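You operate a simulated robot arm through the tools that you are given. There is no shell and no other tool. Be economical: measure what you need, move in short steps, check, and stop when the job is done.

Carry out the task below with a simulated robot arm. There is one attempt and no reset: what you move stays moved.

Task
Pull the clock door open.
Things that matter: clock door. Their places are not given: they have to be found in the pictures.

The check looks at the end state, three seconds after you hand in, the way a careful person would. Anything else that was tipped, shoved, dropped, spilled or broken makes it a failure.

Robot
A 6-joint arm with a two-finger parallel gripper, fixed in place. Base frame: the origin is at the foot of the arm, x ahead of it, y to its left, z up. Units: cm, rad, N and s.
Its first joint turns from -1.222 to 1.222 rad. Payload 1.9 kg.
The TCP is the grasp point between the finger pads, 2.3 cm short of the fingertips. In the tool frame z runs along the fingers and y along their closing line. The gripper opens to 9.4 cm. The fingers are 3.8 cm wide and 1 cm thick; the gripper's body (5.4 by 9.6 cm) begins 3.9 cm behind the TCP.
Orientation is that of the tool frame in the base frame, as a unit quaternion [x, y, z, w]. With the fingers straight down and closing along the base's y, the tool's x points along the base's -x, its y along +y and its z along -z.

Tools
- The arm moves only by the tool apply_moves. Its argument "series" is a list of rows, each an object (a shift or turn left out is 0, a gripper value left out holds the last) with "gripper": the gripper command, from -1 (fully open) to 1 (shut), values between in proportion; "delta_pos": the shift along the tool's x, y, z in cm, a list of three; "delta_rot": the turn, a rotation vector about the tool's x, y, z in degrees, a list of three. In form: [{"gripper": gripper, "delta_pos": [tx, ty, tz], "delta_rot": [ax, ay, az]}, ...]. A call has 1 to 12 rows; each row shifts and turns the commanded pose from where the row before left it, along the tool's axes as they then stand. Each row takes 0.2 s and may step no farther than 5 cm and 0.15 rad from the row before; otherwise, or with a gripper value out of range, the whole call is refused. Where a pose cannot be reached the arm comes as near as it can. A force on the tool above 40 N (or 10 N above the force at the start of the call, whichever is more), or a blocked arm, ends the call early, and 0.2 s more pass. Each finger travels about 10.8 cm/s and halts on what it meets, pressing with about 35 N; the grip force reading is that of the motor and also rises with nothing between the fingers. The clock runs only during rows and for 0.2 s after the last one: add rows that do not move to give the fingers time. It gives the time, the measured TCP pose, the force on the tool (base axes), the opening and the grip force at its end, in the units of the frame above (readings bear some noise).
- Cameras (640 x 400 px; columns grow to the right, rows downward): "scene" is fixed at [7.49, 32.1, 44.87]; the picture's right is [-0.64, -0.77, 0.00], its down [-0.25, 0.21, -0.94] and it looks along [0.73, -0.60, -0.33] (base axes); focal length 362 px, centre (320, 200). "wrist" rides on the gripper at [-3.9, 0, -4.4] in the tool frame; the picture's right is [0.00, -1.00, 0.00], its down [0.97, 0.00, -0.24] and it looks along [0.24, 0.00, 0.97] (tool axes); focal length 218 px, centre (320, 200).
- snapshot(camera): a new picture of that camera. No time passes.
- point_at(camera, pixels): for up to 12 pixels [column, row] of the newest picture of that camera ("zoom" is the newest enlarged one), the place [x, y, z] in the base frame of the surface seen there, good to about 0.3 cm. No time passes.
- enlarge(camera, box): a new picture of the part [left, top, right, bottom] of that camera's present view, enlarged. No time passes.
- sign_off(): hands the job in; it is judged then, once.

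Keep the steps short. Do not move on a guess: measure, check each grasp and each placing, and mend mistakes. In all there are 60 turns and 30 pictures (those below and enlarged ones count). Leave the gripper open and the arm clear of the work at the hand-in unless told otherwise, and finish with a single line.

The tools are called after "Request:" by a JSON object that holds its "api" and its "payload". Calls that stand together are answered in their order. apply_moves: Moves the arm, as the interface text tells. Its arguments: {"type":"object","properties":{"series":{"type":"array","items":{"type":"object","properties":{"gripper":{"type":"number"},"delta_pos":{"type":"array","items":{"type":"number"}},"delta_rot":{"type":"array","items":{"type":"number"}}}}}},"required":["series"]} The other tools are called the same way: snapshot (camera) takes a picture; point_at (camera, pixels) gives the place of the surface under pixels of a picture; enlarge (camera, box) takes an enlarged picture of a part of a camera's view; sign_off () hands the job in.

At the start:

```text
clock: 0.0
tool_pos: [35.4, -1.29, 31.66]
orientation: [0.001, 1.0, 0.0, 0.0]
wrist_force: [-0.5, -0.1, 0.1]
width: 9.39
gripper_force: 0.1
```

scene: 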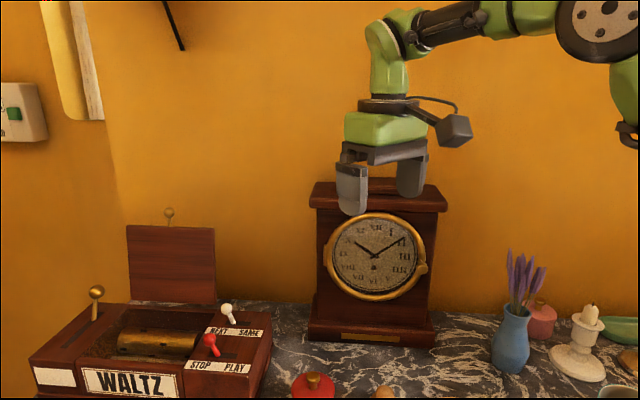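
wrist: 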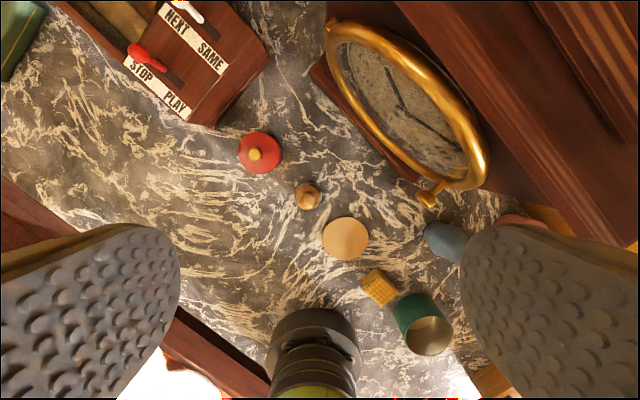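

I see the clock with a round brass door, its knob at the right near (422,268) and probably a hinge at the left near (327,258). I'll enlarge it to check.

Request:
{"api": "enlarge", "payload": {"camera": "scene", "box": [300, 170, 460, 350]}}

Request:
{"api": "point_at", "payload": {"camera": "scene", "pixels": [[422, 268], [427, 268], [418, 262], [375, 297], [376, 216], [328, 258], [375, 265], [313, 205], [437, 210], [312, 335], [432, 345], [400, 310]]}}

Request:
{"api": "point_at", "payload": {"camera": "wrist", "pixels": [[427, 200], [440, 186], [328, 28], [485, 165], [420, 85], [345, 238], [378, 287], [425, 335], [445, 240], [308, 195], [260, 150], [520, 220]]}}

```text
2.22 times, centred on (380, 260) of scene
```

zoom: 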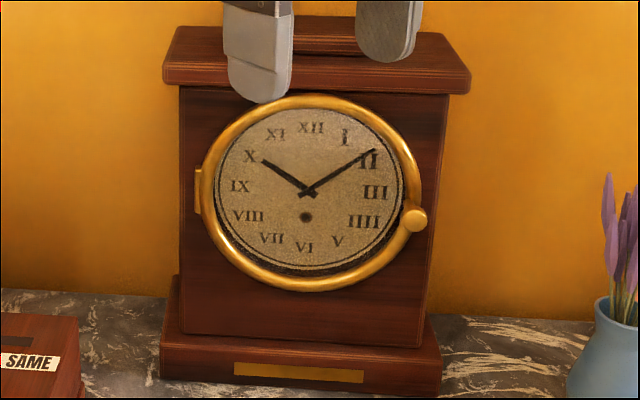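

```text
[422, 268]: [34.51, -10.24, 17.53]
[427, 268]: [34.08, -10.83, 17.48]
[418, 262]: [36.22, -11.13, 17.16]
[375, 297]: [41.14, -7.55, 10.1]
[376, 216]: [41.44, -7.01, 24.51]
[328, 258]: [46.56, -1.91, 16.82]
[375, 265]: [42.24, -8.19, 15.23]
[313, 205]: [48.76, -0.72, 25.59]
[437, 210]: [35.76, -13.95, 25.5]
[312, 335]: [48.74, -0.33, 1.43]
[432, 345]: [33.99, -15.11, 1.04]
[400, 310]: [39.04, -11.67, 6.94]
```

```text
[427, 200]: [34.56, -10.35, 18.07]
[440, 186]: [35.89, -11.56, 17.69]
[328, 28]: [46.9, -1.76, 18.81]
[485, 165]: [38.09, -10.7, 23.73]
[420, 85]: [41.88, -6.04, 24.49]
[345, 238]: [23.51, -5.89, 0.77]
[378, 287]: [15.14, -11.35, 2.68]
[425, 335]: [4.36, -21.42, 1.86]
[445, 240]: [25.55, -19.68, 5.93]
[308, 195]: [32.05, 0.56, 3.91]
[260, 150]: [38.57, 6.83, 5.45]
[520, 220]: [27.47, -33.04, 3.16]
```

The hinge block is on the left of the bezel and the knob on the right, with the face looking towards (-0.67, 0.75). Both cameras put the knob near (34.5, -10.3, 17.8). Next I'll enlarge the knob in the wrist view and measure the things near the door's swing.

Request:
{"api": "enlarge", "payload": {"camera": "wrist", "box": [380, 140, 500, 220]}}

Request:
{"api": "point_at", "payload": {"camera": "scene", "pixels": [[510, 320], [525, 265], [545, 315], [590, 310], [170, 265], [215, 232], [215, 300], [168, 212], [228, 308], [97, 292], [313, 383], [270, 330]]}}

```text
5.00 times, centred on (440, 180) of wrist
```

zoom: 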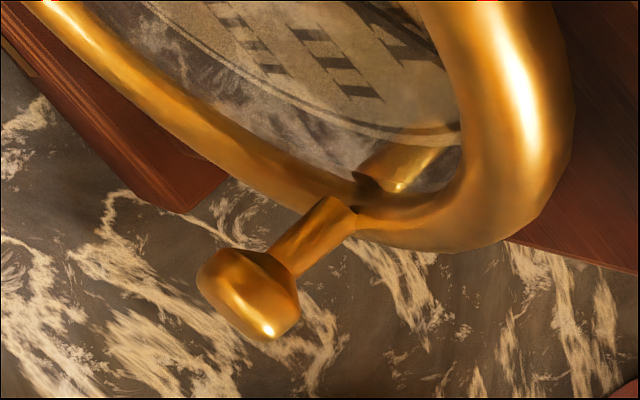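

```text
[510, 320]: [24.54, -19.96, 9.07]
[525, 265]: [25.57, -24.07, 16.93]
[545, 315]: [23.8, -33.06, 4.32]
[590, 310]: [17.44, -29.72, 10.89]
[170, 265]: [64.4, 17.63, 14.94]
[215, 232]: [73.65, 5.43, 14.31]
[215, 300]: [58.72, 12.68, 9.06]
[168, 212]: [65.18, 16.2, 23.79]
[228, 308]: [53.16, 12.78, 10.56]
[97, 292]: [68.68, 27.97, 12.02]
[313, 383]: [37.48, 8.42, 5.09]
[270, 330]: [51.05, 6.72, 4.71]
```

The knob is a head on a thin stem. I'll measure it.

Request:
{"api": "point_at", "payload": {"camera": "zoom", "pixels": [[215, 275], [265, 330], [250, 285], [290, 265], [310, 240], [340, 212], [290, 300], [235, 255], [420, 230], [230, 150]]}}

```text
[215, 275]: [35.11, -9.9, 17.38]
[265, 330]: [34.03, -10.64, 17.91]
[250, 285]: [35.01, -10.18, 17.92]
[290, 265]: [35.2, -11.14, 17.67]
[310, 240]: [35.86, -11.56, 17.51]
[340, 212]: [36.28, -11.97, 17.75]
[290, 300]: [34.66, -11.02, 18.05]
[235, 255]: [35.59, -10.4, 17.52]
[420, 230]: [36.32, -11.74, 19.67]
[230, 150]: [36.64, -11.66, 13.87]
```

The knob head is about 1.8 cm wide with its centre near (34.75, -10.35, 17.4), standing about 2 cm out from the bezel. First I'll back off a little at height, with fingers open, and yaw the tool 48° so it closes along the door face.

Request:
{"api": "apply_moves", "payload": {"series": [{"gripper": -1, "delta_pos": [2.5, -2.1, 0]}, {"delta_pos": [2.5, -2.1, 0]}, {"delta_rot": [0, 0, 8.03]}, {"delta_rot": [0, 0, 8.03]}, {"delta_rot": [0, 0, 8.03]}, {"delta_rot": [0, 0, 8.03]}, {"delta_rot": [0, 0, 8.03]}, {"delta_rot": [0, 0, 8.03]}]}}

```text
clock: 1.8
tool_pos: [30.26, -5.44, 31.64]
orientation: [0.41, 0.912, 0.001, 0.0]
wrist_force: [0.5, 0.4, 0.3]
width: 9.42
gripper_force: 0.0
```

The yaw came out right (tool x points along the outward normal). Now I'll tilt the fingers 60° toward the clock, in place.

Request:
{"api": "apply_moves", "payload": {"series": [{"delta_rot": [0, -7.5, 0]}, {"delta_rot": [0, -7.5, 0]}, {"delta_rot": [0, -7.5, 0]}, {"delta_rot": [0, -7.5, 0]}, {"delta_rot": [0, -7.5, 0]}, {"delta_rot": [0, -7.5, 0]}, {"delta_rot": [0, -7.5, 0]}, {"delta_rot": [0, -7.5, 0]}]}}

```text
clock: 3.6
tool_pos: [30.26, -5.33, 31.58]
orientation: [0.354, 0.791, -0.203, 0.456]
wrist_force: [0.0, 0.4, -0.4]
width: 9.39
gripper_force: 0.1
```

The tilt is reached exactly. Next I'll go straight down 10.4 cm to a point about 6 cm in front of the knob and take a look.

Request:
{"api": "apply_moves", "payload": {"series": [{"delta_pos": [2.25, 0, 1.3]}, {"delta_pos": [2.25, 0, 1.3]}, {"delta_pos": [2.25, 0, 1.3]}, {"delta_pos": [2.25, 0, 1.3]}]}}

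Request:
{"api": "snapshot", "payload": {"camera": "wrist"}}

Request:
{"api": "snapshot", "payload": {"camera": "scene"}}

```text
clock: 4.6
tool_pos: [30.46, -5.35, 21.15]
orientation: [0.355, 0.79, -0.203, 0.456]
wrist_force: [0.3, 0.3, 0.4]
width: 9.39
gripper_force: 0.0
```

```text
25 pictures are left
```

wrist: 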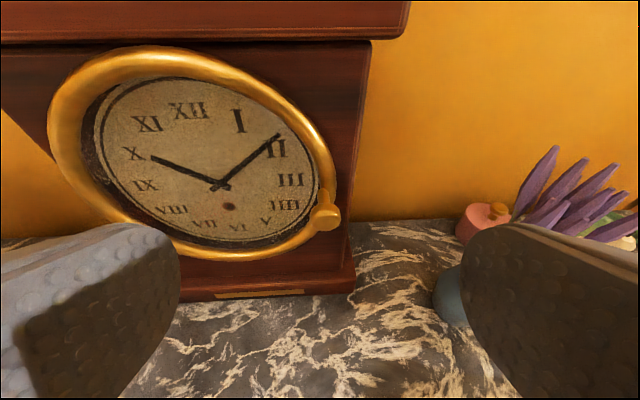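

```text
24 pictures are left
```

scene: 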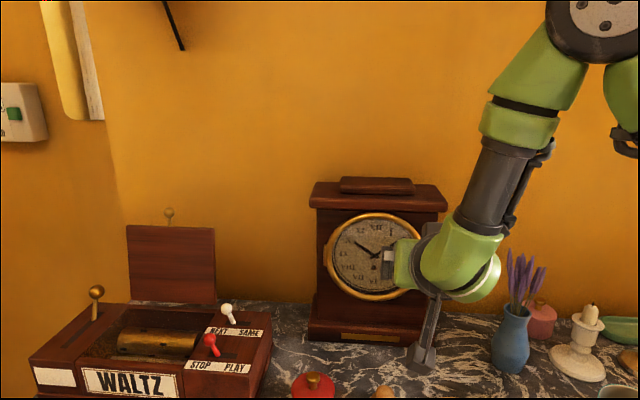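

The knob shows at (325,215) in the wrist view, about centred between the fingers. I'll measure the head precisely.

Request:
{"api": "enlarge", "payload": {"camera": "wrist", "box": [280, 175, 370, 245]}}

Request:
{"api": "point_at", "payload": {"camera": "wrist", "pixels": [[326, 217], [318, 217], [336, 217], [326, 206], [326, 226], [332, 190], [322, 197], [300, 245]]}}

```text
5.71 times, centred on (325, 210) of wrist
```

zoom: 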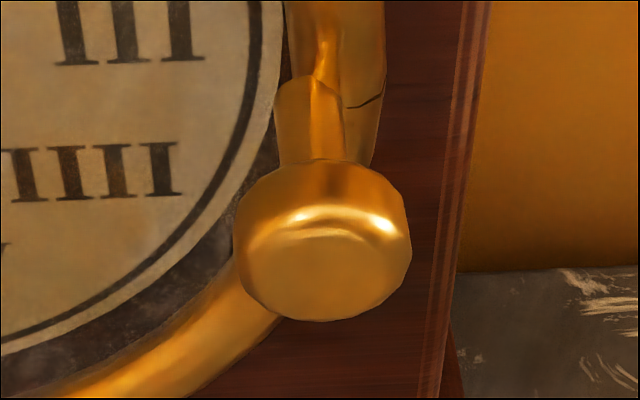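

```text
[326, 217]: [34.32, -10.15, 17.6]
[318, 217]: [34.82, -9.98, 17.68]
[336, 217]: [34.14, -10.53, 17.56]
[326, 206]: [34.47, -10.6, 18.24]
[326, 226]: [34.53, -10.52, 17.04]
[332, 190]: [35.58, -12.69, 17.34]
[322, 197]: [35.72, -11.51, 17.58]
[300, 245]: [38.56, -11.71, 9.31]
```

In the tool frame the head's centre is at about (-0.2, -0.24, 7.6). I'll advance 6.1 cm along the fingers, so the head sits 1.5 cm past the TCP, with the fingers still open.

Request:
{"api": "apply_moves", "payload": {"series": [{"delta_pos": [-0.2, -0.24, 1.5]}, {"delta_pos": [0, 0, 1.6]}, {"delta_pos": [0, 0, 1.5]}, {"delta_pos": [0, 0, 1.5]}]}}

Request:
{"api": "snapshot", "payload": {"camera": "wrist"}}

```text
clock: 5.6
tool_pos: [33.84, -9.66, 18.3]
orientation: [0.355, 0.79, -0.204, 0.456]
wrist_force: [0.2, 0.5, 0.2]
width: 9.41
gripper_force: 0.0
```

```text
22 pictures are left
```

wrist: 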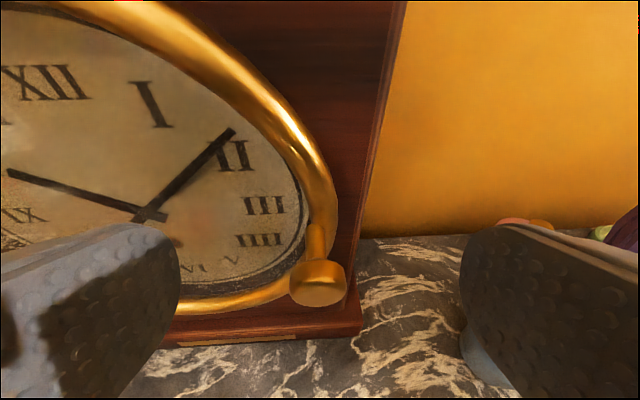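

The head at (318,283) sits between the pads just behind the fingertips, as planned. I'll close the gripper.

Request:
{"api": "apply_moves", "payload": {"series": [{"gripper": 1}, {}, {}, {}, {}]}}

Request:
{"api": "snapshot", "payload": {"camera": "wrist"}}

```text
clock: 6.8
tool_pos: [33.87, -9.63, 18.4]
orientation: [0.353, 0.791, -0.204, 0.456]
wrist_force: [12.4, 8.1, -6.4]
width: 1.66
gripper_force: 45.1
```

```text
21 pictures are left
```

wrist: 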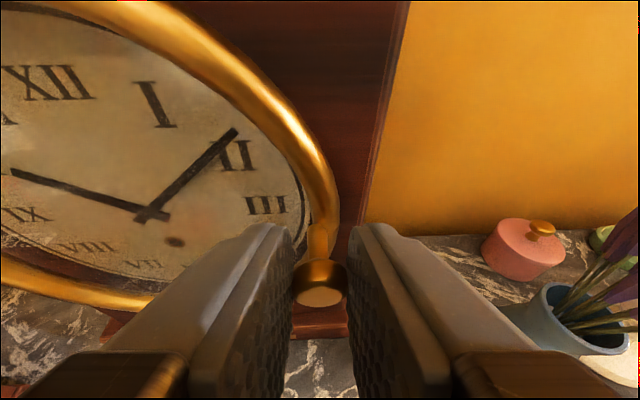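

The grip holds: opening is 1.66 cm on the head. I'll start pulling along the arc about the hinge at about (47.1, -2.0), turning the tool with the door. Each row is 5°, three rows first, then a check of the force.

Request:
{"api": "apply_moves", "payload": {"series": [{"delta_pos": [0.644, 0.329, -1.115], "delta_rot": [4.33, 0, 2.51]}, {"delta_pos": [0.644, 0.329, -1.115], "delta_rot": [4.33, 0, 2.51]}, {"delta_pos": [0.644, 0.329, -1.115], "delta_rot": [4.33, 0, 2.51]}]}}

Request:
{"api": "snapshot", "payload": {"camera": "wrist"}}

Request:
{"api": "snapshot", "payload": {"camera": "scene"}}

```text
clock: 7.8
tool_pos: [32.29, -5.83, 18.32]
orientation: [0.45, 0.741, -0.259, 0.426]
wrist_force: [1.7, 0.8, -1.8]
width: 1.7
gripper_force: 45.2
stopped in row 3: the force on the tool passed its limit (the readings are from after the stop); the commanded pose is now the measured one
```

```text
20 pictures are left
```

wrist: 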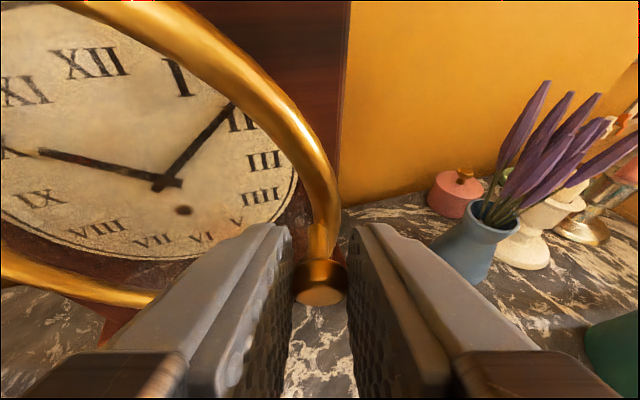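

```text
19 pictures are left
```

scene: 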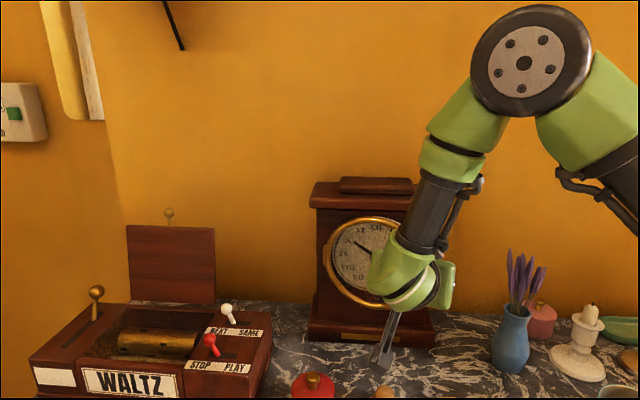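

The door is moving (about 15° open), the knob is still held and the clock has not shifted. The force trip was brief and now reads about 2 N. I'll continue with gentler 3° rows on the same arc.

Request:
{"api": "apply_moves", "payload": {"series": [{"delta_pos": [0.388, 0.185, -0.673], "delta_rot": [2.6, 0, 1.506]}, {"delta_pos": [0.388, 0.185, -0.673], "delta_rot": [2.6, 0, 1.506]}, {"delta_pos": [0.388, 0.185, -0.673], "delta_rot": [2.6, 0, 1.506]}, {"delta_pos": [0.388, 0.185, -0.673], "delta_rot": [2.6, 0, 1.506]}, {"delta_pos": [0.388, 0.185, -0.673], "delta_rot": [2.6, 0, 1.506]}]}}

```text
clock: 9.0
tool_pos: [31.81, -1.88, 18.29]
orientation: [0.543, 0.675, -0.312, 0.39]
wrist_force: [15.1, -1.1, 3.0]
width: 1.71
gripper_force: 44.6
```

The door is at about 30°. A 15 N force points toward the hinge, so my radius is a little too large. I'll pull in slightly along tool y and continue.

Request:
{"api": "apply_moves", "payload": {"series": [{"delta_pos": [0.388, 0.4, -0.673], "delta_rot": [2.6, 0, 1.506]}, {"delta_pos": [0.388, 0.24, -0.673], "delta_rot": [2.6, 0, 1.506]}, {"delta_pos": [0.388, 0.24, -0.673], "delta_rot": [2.6, 0, 1.506]}, {"delta_pos": [0.388, 0.24, -0.673], "delta_rot": [2.6, 0, 1.506]}, {"delta_pos": [0.388, 0.24, -0.673], "delta_rot": [2.6, 0, 1.506]}]}}

Request:
{"api": "snapshot", "payload": {"camera": "scene"}}

Request:
{"api": "snapshot", "payload": {"camera": "wrist"}}

```text
clock: 9.9
tool_pos: [32.15, 0.93, 18.22]
orientation: [0.604, 0.621, -0.35, 0.357]
wrist_force: [-2.6, 0.6, 2.5]
width: 1.7
gripper_force: 45.1
stopped in row 4: the force on the tool passed its limit (the readings are from after the stop); the commanded pose is now the measured one
```

```text
18 pictures are left
```

scene: 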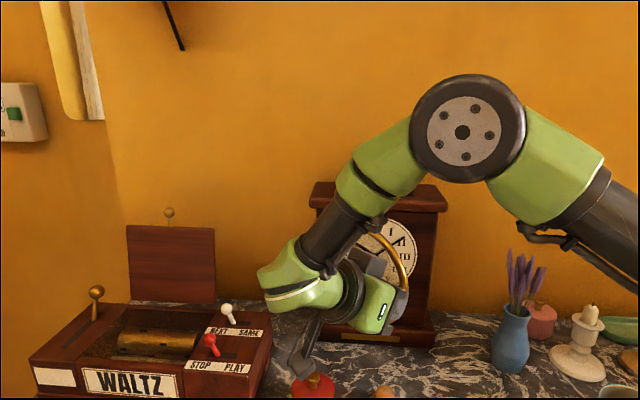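

```text
17 pictures are left
```

wrist: 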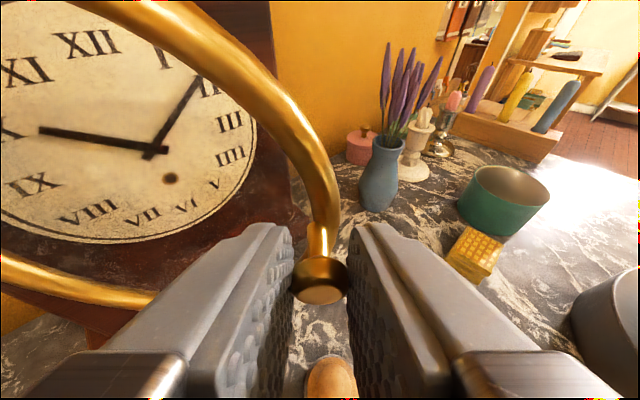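

The door is about 41° open and the clock is still in place. A dark bracket on the wrist at (305,360) looks close to the red pot, so I'll measure its clearance.

Request:
{"api": "point_at", "payload": {"camera": "scene", "pixels": [[305, 355], [300, 368], [318, 330], [314, 378], [313, 392], [385, 392], [375, 310]]}}

Request:
{"api": "enlarge", "payload": {"camera": "scene", "box": [240, 200, 460, 400]}}

```text
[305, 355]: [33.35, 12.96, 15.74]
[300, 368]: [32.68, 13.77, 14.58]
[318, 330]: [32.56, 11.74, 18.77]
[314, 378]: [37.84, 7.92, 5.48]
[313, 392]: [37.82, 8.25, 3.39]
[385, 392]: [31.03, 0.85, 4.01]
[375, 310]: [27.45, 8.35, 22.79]
```

```text
2.00 times, centred on (350, 300) of scene
```

zoom: 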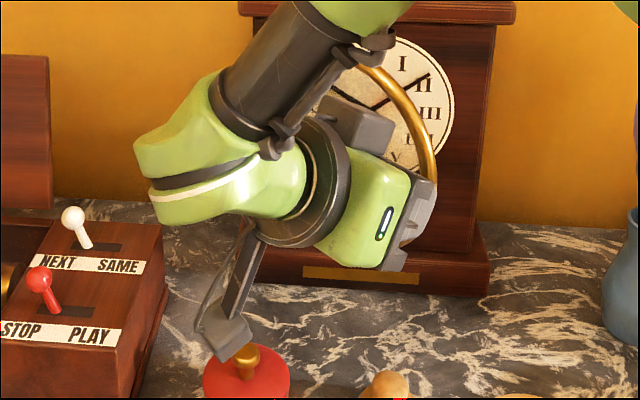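

The bracket's lowest point is about z 14 and the pot is below 6, so it is well clear. Refitting the arc from the measured poses puts the hinge at about (46.8, -2.1). I'll continue in 2.5° rows.

Request:
{"api": "apply_moves", "payload": {"series": [{"delta_pos": [0.316, 0.166, -0.546], "delta_rot": [2.165, 0, 1.255]}, {"delta_pos": [0.316, 0.166, -0.546], "delta_rot": [2.165, 0, 1.255]}, {"delta_pos": [0.316, 0.166, -0.546], "delta_rot": [2.165, 0, 1.255]}, {"delta_pos": [0.316, 0.166, -0.546], "delta_rot": [2.165, 0, 1.255]}, {"delta_pos": [0.316, 0.166, -0.546], "delta_rot": [2.165, 0, 1.255]}, {"delta_pos": [0.316, 0.166, -0.546], "delta_rot": [2.165, 0, 1.255]}]}}

```text
clock: 11.3
tool_pos: [33.52, 4.72, 18.08]
orientation: [0.68, 0.536, -0.395, 0.306]
wrist_force: [-18.6, 8.9, 11.6]
width: 1.7
gripper_force: 45.2
```

The door is at about 55°. The force is now outward and upward by a few newtons, so I'll ease the tool out and up by about 2 mm and carry on.

Request:
{"api": "apply_moves", "payload": {"series": [{"delta_pos": [-0.17, -0.2, -0.1]}, {"delta_pos": [0.316, 0.15, -0.546], "delta_rot": [2.165, 0, 1.255]}, {"delta_pos": [0.316, 0.15, -0.546], "delta_rot": [2.165, 0, 1.255]}, {"delta_pos": [0.316, 0.15, -0.546], "delta_rot": [2.165, 0, 1.255]}, {"delta_pos": [0.316, 0.15, -0.546], "delta_rot": [2.165, 0, 1.255]}]}}

Request:
{"api": "snapshot", "payload": {"camera": "scene"}}

```text
clock: 12.5
tool_pos: [34.81, 6.9, 18.58]
orientation: [0.722, 0.477, -0.417, 0.277]
wrist_force: [25.1, -14.5, -4.9]
width: 1.7
gripper_force: 44.8
```

```text
15 pictures are left
```

scene: 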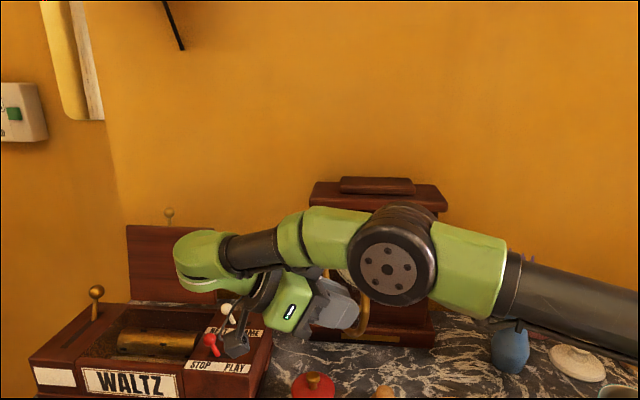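

The door is at about 65°. The bracket near (235,345) is close to the music box's levers, so I'll measure it before going further.

Request:
{"api": "point_at", "payload": {"camera": "scene", "pixels": [[236, 348], [228, 350], [243, 320], [210, 342], [228, 308], [250, 350], [180, 282], [190, 240], [510, 350]]}}

Request:
{"api": "snapshot", "payload": {"camera": "wrist"}}

Request:
{"api": "enlarge", "payload": {"camera": "scene", "box": [150, 200, 370, 400]}}

```text
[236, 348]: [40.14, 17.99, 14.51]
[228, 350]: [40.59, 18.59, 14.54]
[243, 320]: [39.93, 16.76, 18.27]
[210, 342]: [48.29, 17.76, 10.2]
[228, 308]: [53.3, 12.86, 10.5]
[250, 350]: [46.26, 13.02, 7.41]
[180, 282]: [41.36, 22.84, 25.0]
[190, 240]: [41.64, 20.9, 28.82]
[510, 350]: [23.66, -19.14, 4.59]
```

```text
14 pictures are left
```

wrist: 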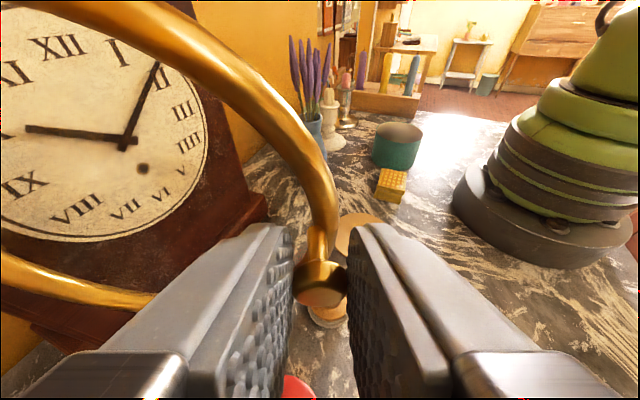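

```text
2.00 times, centred on (260, 300) of scene
```

zoom: 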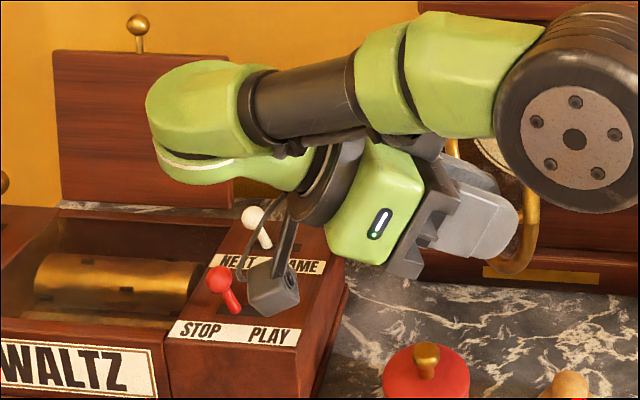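

The bracket's bottom is at about z 14.2 and the lever top at about 10.5, so there is enough room. I'll ease about 2.5 mm toward the hinge to shed the radial load and open about 12° more.

Request:
{"api": "apply_moves", "payload": {"series": [{"delta_pos": [0.08, 0.22, 0.05]}, {"delta_pos": [0.316, 0.16, -0.546], "delta_rot": [2.165, 0, 1.255]}, {"delta_pos": [0.316, 0.16, -0.546], "delta_rot": [2.165, 0, 1.255]}, {"delta_pos": [0.316, 0.16, -0.546], "delta_rot": [2.165, 0, 1.255]}, {"delta_pos": [0.316, 0.16, -0.546], "delta_rot": [2.165, 0, 1.255]}, {"delta_pos": [0.316, 0.16, -0.546], "delta_rot": [2.165, 0, 1.255]}]}}

```text
clock: 13.2
tool_pos: [34.72, 6.64, 18.36]
orientation: [0.734, 0.458, -0.424, 0.269]
wrist_force: [3.3, -2.7, -1.5]
width: 1.7
gripper_force: 45.3
out of reach, approached as far as the arm can: row 2, 3
stopped in row 3: the force on the tool passed its limit (the readings are from after the stop); the commanded pose is now the measured one
```

That orientation is now out of reach, with the door at about 66°. The load is low, so I'll release the knob in place by opening halfway and see whether the door stays.

Request:
{"api": "apply_moves", "payload": {"series": [{"gripper": 0}, {}, {}]}}

Request:
{"api": "snapshot", "payload": {"camera": "wrist"}}

```text
clock: 14.0
tool_pos: [34.71, 6.66, 18.3]
orientation: [0.733, 0.46, -0.423, 0.27]
wrist_force: [0.2, 0.5, -0.4]
width: 4.7
gripper_force: 0.1
```

```text
12 pictures are left
```

wrist: 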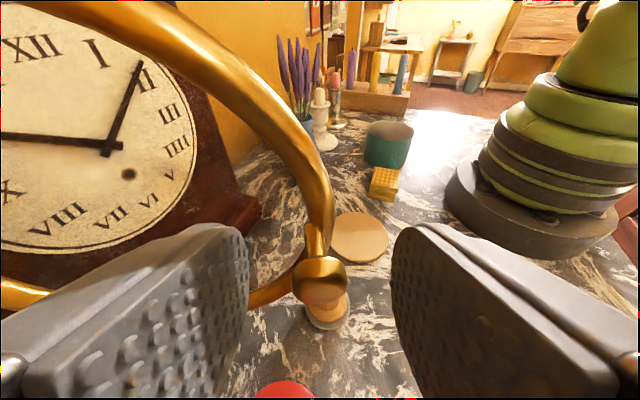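

The door stayed put when released, about 67° open. To open it wider I'll push it from its inner side later. First I'll lift straight up off the knob, parallel to the door.

Request:
{"api": "apply_moves", "payload": {"series": [{"delta_pos": [-0.87, 0, -0.7], "gripper": 0}, {"delta_pos": [-0.87, 0, -0.5]}, {"delta_pos": [-0.87, 0, -0.5]}, {"delta_pos": [-0.87, 0, -0.5]}, {"delta_pos": [-0.87, 0, -0.5]}]}}

Request:
{"api": "snapshot", "payload": {"camera": "wrist"}}

```text
clock: 15.2
tool_pos: [33.78, 6.11, 23.16]
orientation: [0.734, 0.459, -0.422, 0.269]
wrist_force: [0.0, 0.0, -0.8]
width: 4.71
gripper_force: 0.1
out of reach, approached as far as the arm can: row 1, 3, 5
```

```text
11 pictures are left
```

wrist: 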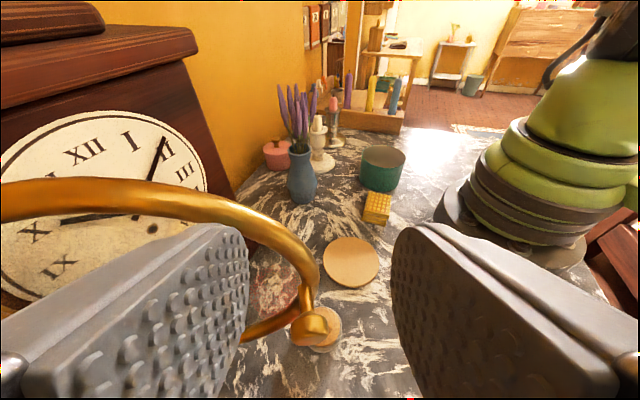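

The fingers are clear above the knob, with no contact force. I'll keep going up while shifting toward the robot (tool -y), away from the door edge.

Request:
{"api": "apply_moves", "payload": {"series": [{"delta_pos": [-0.87, -1.5, -0.5]}, {"delta_pos": [-0.87, -1.5, -0.5]}, {"delta_pos": [-0.87, -1.5, -0.5]}, {"delta_pos": [-1.74, -1, -1]}, {"delta_pos": [-1.74, -1, -1]}, {"delta_pos": [-1.74, 0, -1]}]}}

```text
clock: 16.6
tool_pos: [26.57, 7.6, 30.62]
orientation: [0.734, 0.459, -0.422, 0.269]
wrist_force: [0.6, 0.3, -0.2]
width: 4.72
gripper_force: 0.0
out of reach, approached as far as the arm can: row 4, 5, 6
```

I'm clear at z 30.6. Next I'll undo the tilt to bring the tool vertical and shut the gripper.

Request:
{"api": "apply_moves", "payload": {"series": [{"delta_rot": [0, 7.5, 0], "gripper": 1}, {"delta_rot": [0, 7.5, 0]}, {"delta_rot": [0, 7.5, 0]}, {"delta_rot": [0, 7.5, 0]}, {"delta_rot": [0, 7.5, 0]}, {"delta_rot": [0, 7.5, 0]}, {"delta_rot": [0, 7.5, 0]}, {"delta_rot": [0, 7.5, 0]}]}}

Request:
{"api": "snapshot", "payload": {"camera": "scene"}}

```text
clock: 18.4
tool_pos: [26.72, 7.58, 30.7]
orientation: [0.847, 0.531, 0.0, 0.003]
wrist_force: [-0.4, -0.6, 0.2]
width: 0.0
gripper_force: 35.4
```

```text
10 pictures are left
```

scene: 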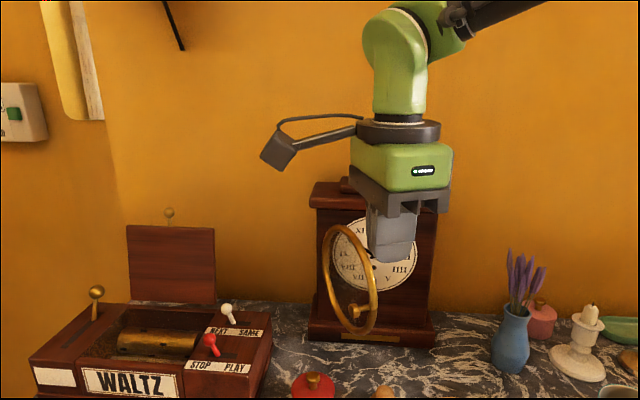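

The door stands clearly open at about 67° and nothing else has been disturbed. I'll give it a bit more from its inner side. First I turn the tool so the closing line faces the door, staying at height.

Request:
{"api": "apply_moves", "payload": {"series": [{"delta_rot": [0, 0, -8.2]}, {"delta_rot": [0, 0, -8.2]}, {"delta_rot": [0, 0, -8.2]}, {"delta_rot": [0, 0, -8.2]}, {"delta_rot": [0, 0, -8.2]}, {"delta_rot": [0, 0, -8.2]}, {"delta_rot": [0, 0, -8.2]}, {"delta_rot": [0, 0, -8.2]}, {"delta_rot": [0, 0, -8.2]}, {"delta_rot": [0, 0, -8.2]}, {"delta_rot": [0, 0, -8.2]}]}}

Request:
{"api": "point_at", "payload": {"camera": "scene", "pixels": [[355, 311], [378, 285], [376, 300], [345, 226], [326, 262], [372, 255], [355, 331]]}}

```text
clock: 20.8
tool_pos: [26.74, 7.61, 30.82]
orientation: [0.22, 0.975, -0.003, 0.003]
wrist_force: [-1.1, 0.0, 0.9]
width: 0.02
gripper_force: 35.2
```

```text
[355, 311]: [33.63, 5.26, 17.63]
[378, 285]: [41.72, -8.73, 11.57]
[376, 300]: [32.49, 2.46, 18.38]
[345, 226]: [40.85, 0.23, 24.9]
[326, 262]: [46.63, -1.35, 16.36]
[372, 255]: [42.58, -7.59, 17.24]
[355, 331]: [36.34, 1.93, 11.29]
```

The door edge is now at about (32.5, 2.5), roughly 60° open. I'll move over to the robot side of the door at height and tilt the shut fingertips 30° toward the door.

Request:
{"api": "apply_moves", "payload": {"series": [{"delta_pos": [-3.05, -2.1, 0]}, {"delta_pos": [-3.05, -2.1, 0]}, {"delta_pos": [-3.05, -2.1, 0]}, {"delta_rot": [-7.5, 0, 0]}, {"delta_rot": [-7.5, 0, 0]}, {"delta_rot": [-7.5, 0, 0]}, {"delta_rot": [-7.5, 0, 0]}]}}

```text
clock: 22.4
tool_pos: [32.22, -1.99, 30.75]
orientation: [0.213, 0.942, 0.251, 0.061]
wrist_force: [-0.7, 0.5, -0.4]
width: 0.0
gripper_force: 35.2
```

The tilt is right. I'll descend 12.3 cm on the inner side of the door.

Request:
{"api": "apply_moves", "payload": {"series": [{"delta_pos": [0, -1.54, 2.66]}, {"delta_pos": [0, -1.54, 2.66]}, {"delta_pos": [0, -1.54, 2.66]}, {"delta_pos": [0, -1.54, 2.66]}]}}

Request:
{"api": "snapshot", "payload": {"camera": "scene"}}

```text
clock: 23.4
tool_pos: [32.25, -2.02, 18.59]
orientation: [0.212, 0.943, 0.249, 0.06]
wrist_force: [0.3, -0.4, -0.4]
width: 0.0
gripper_force: 35.4
```

```text
9 pictures are left
```

scene: 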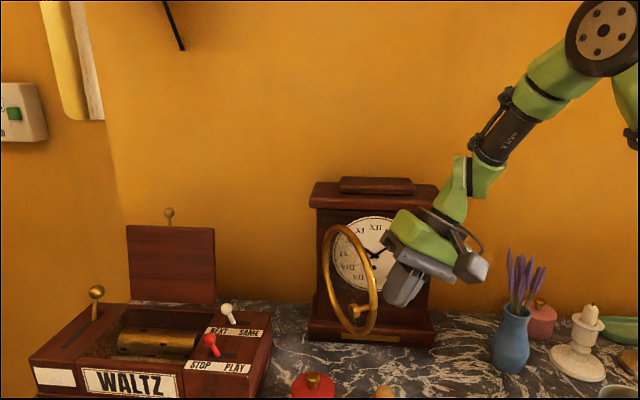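

The fingers hang free on the inner side, right of the ring. I'll push along (0.43, 0.90) in 1 cm steps.

Request:
{"api": "apply_moves", "payload": {"series": [{"delta_pos": [0, 0.866, 0.5]}, {"delta_pos": [0, 0.866, 0.5]}, {"delta_pos": [0, 0.866, 0.5]}, {"delta_pos": [0, 0.866, 0.5]}, {"delta_pos": [0, 0.866, 0.5]}, {"delta_pos": [0, 0.866, 0.5]}, {"delta_pos": [0, 0.866, 0.5]}]}}

Request:
{"api": "snapshot", "payload": {"camera": "scene"}}

```text
clock: 25.0
tool_pos: [35.28, 4.27, 18.39]
orientation: [0.214, 0.943, 0.249, 0.06]
wrist_force: [0.1, -0.2, 0.7]
width: 0.0
gripper_force: 35.0
```

```text
8 pictures are left
```

scene: 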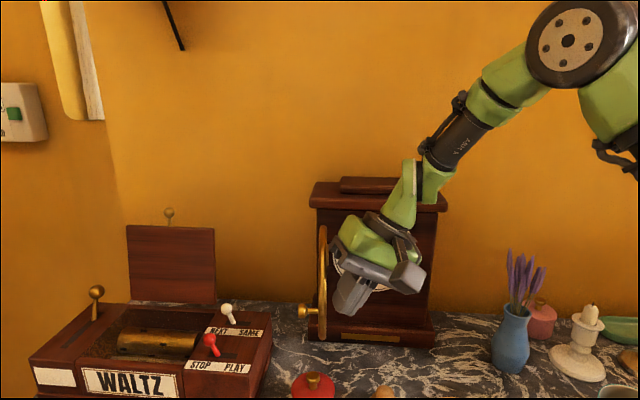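

The door is now about 85° open, seen edge-on at (322,285), with no lasting force. I'll back off the same way and then rise.

Request:
{"api": "apply_moves", "payload": {"series": [{"delta_pos": [0, -1.73, -1]}, {"delta_pos": [0, -1.73, -1]}, {"delta_pos": [0, -1.73, -1]}, {"delta_pos": [0, 1.54, -2.66]}, {"delta_pos": [0, 1.54, -2.66]}, {"delta_pos": [0, 1.54, -2.66]}, {"delta_pos": [0, 1.54, -2.66]}, {"gripper": -1}, {}, {}, {}]}}

Request:
{"api": "snapshot", "payload": {"camera": "scene"}}

```text
clock: 27.4
tool_pos: [32.5, -1.17, 30.83]
orientation: [0.213, 0.943, 0.25, 0.059]
wrist_force: [-0.3, -0.4, -0.5]
width: 9.38
gripper_force: 0.0
```

```text
7 pictures are left
```

scene: 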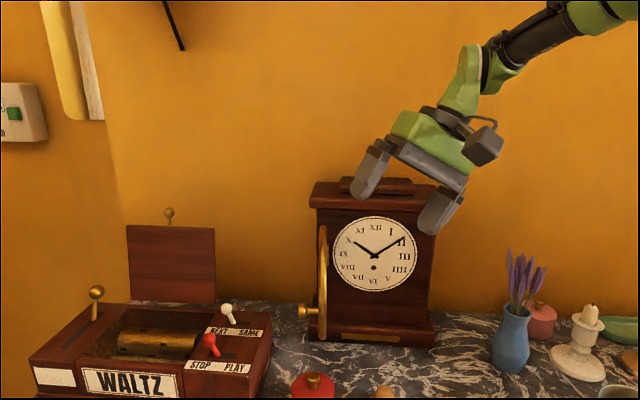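

The door stays wide open, the clock and everything around it are undisturbed, and the gripper is open and clear. I'm handing in.

Request:
{"api": "sign_off", "payload": {}}

```text
The job is handed in.
```

The clock door is open to about 85° and stays there, nothing else was moved, and the gripper is open and clear of the work.
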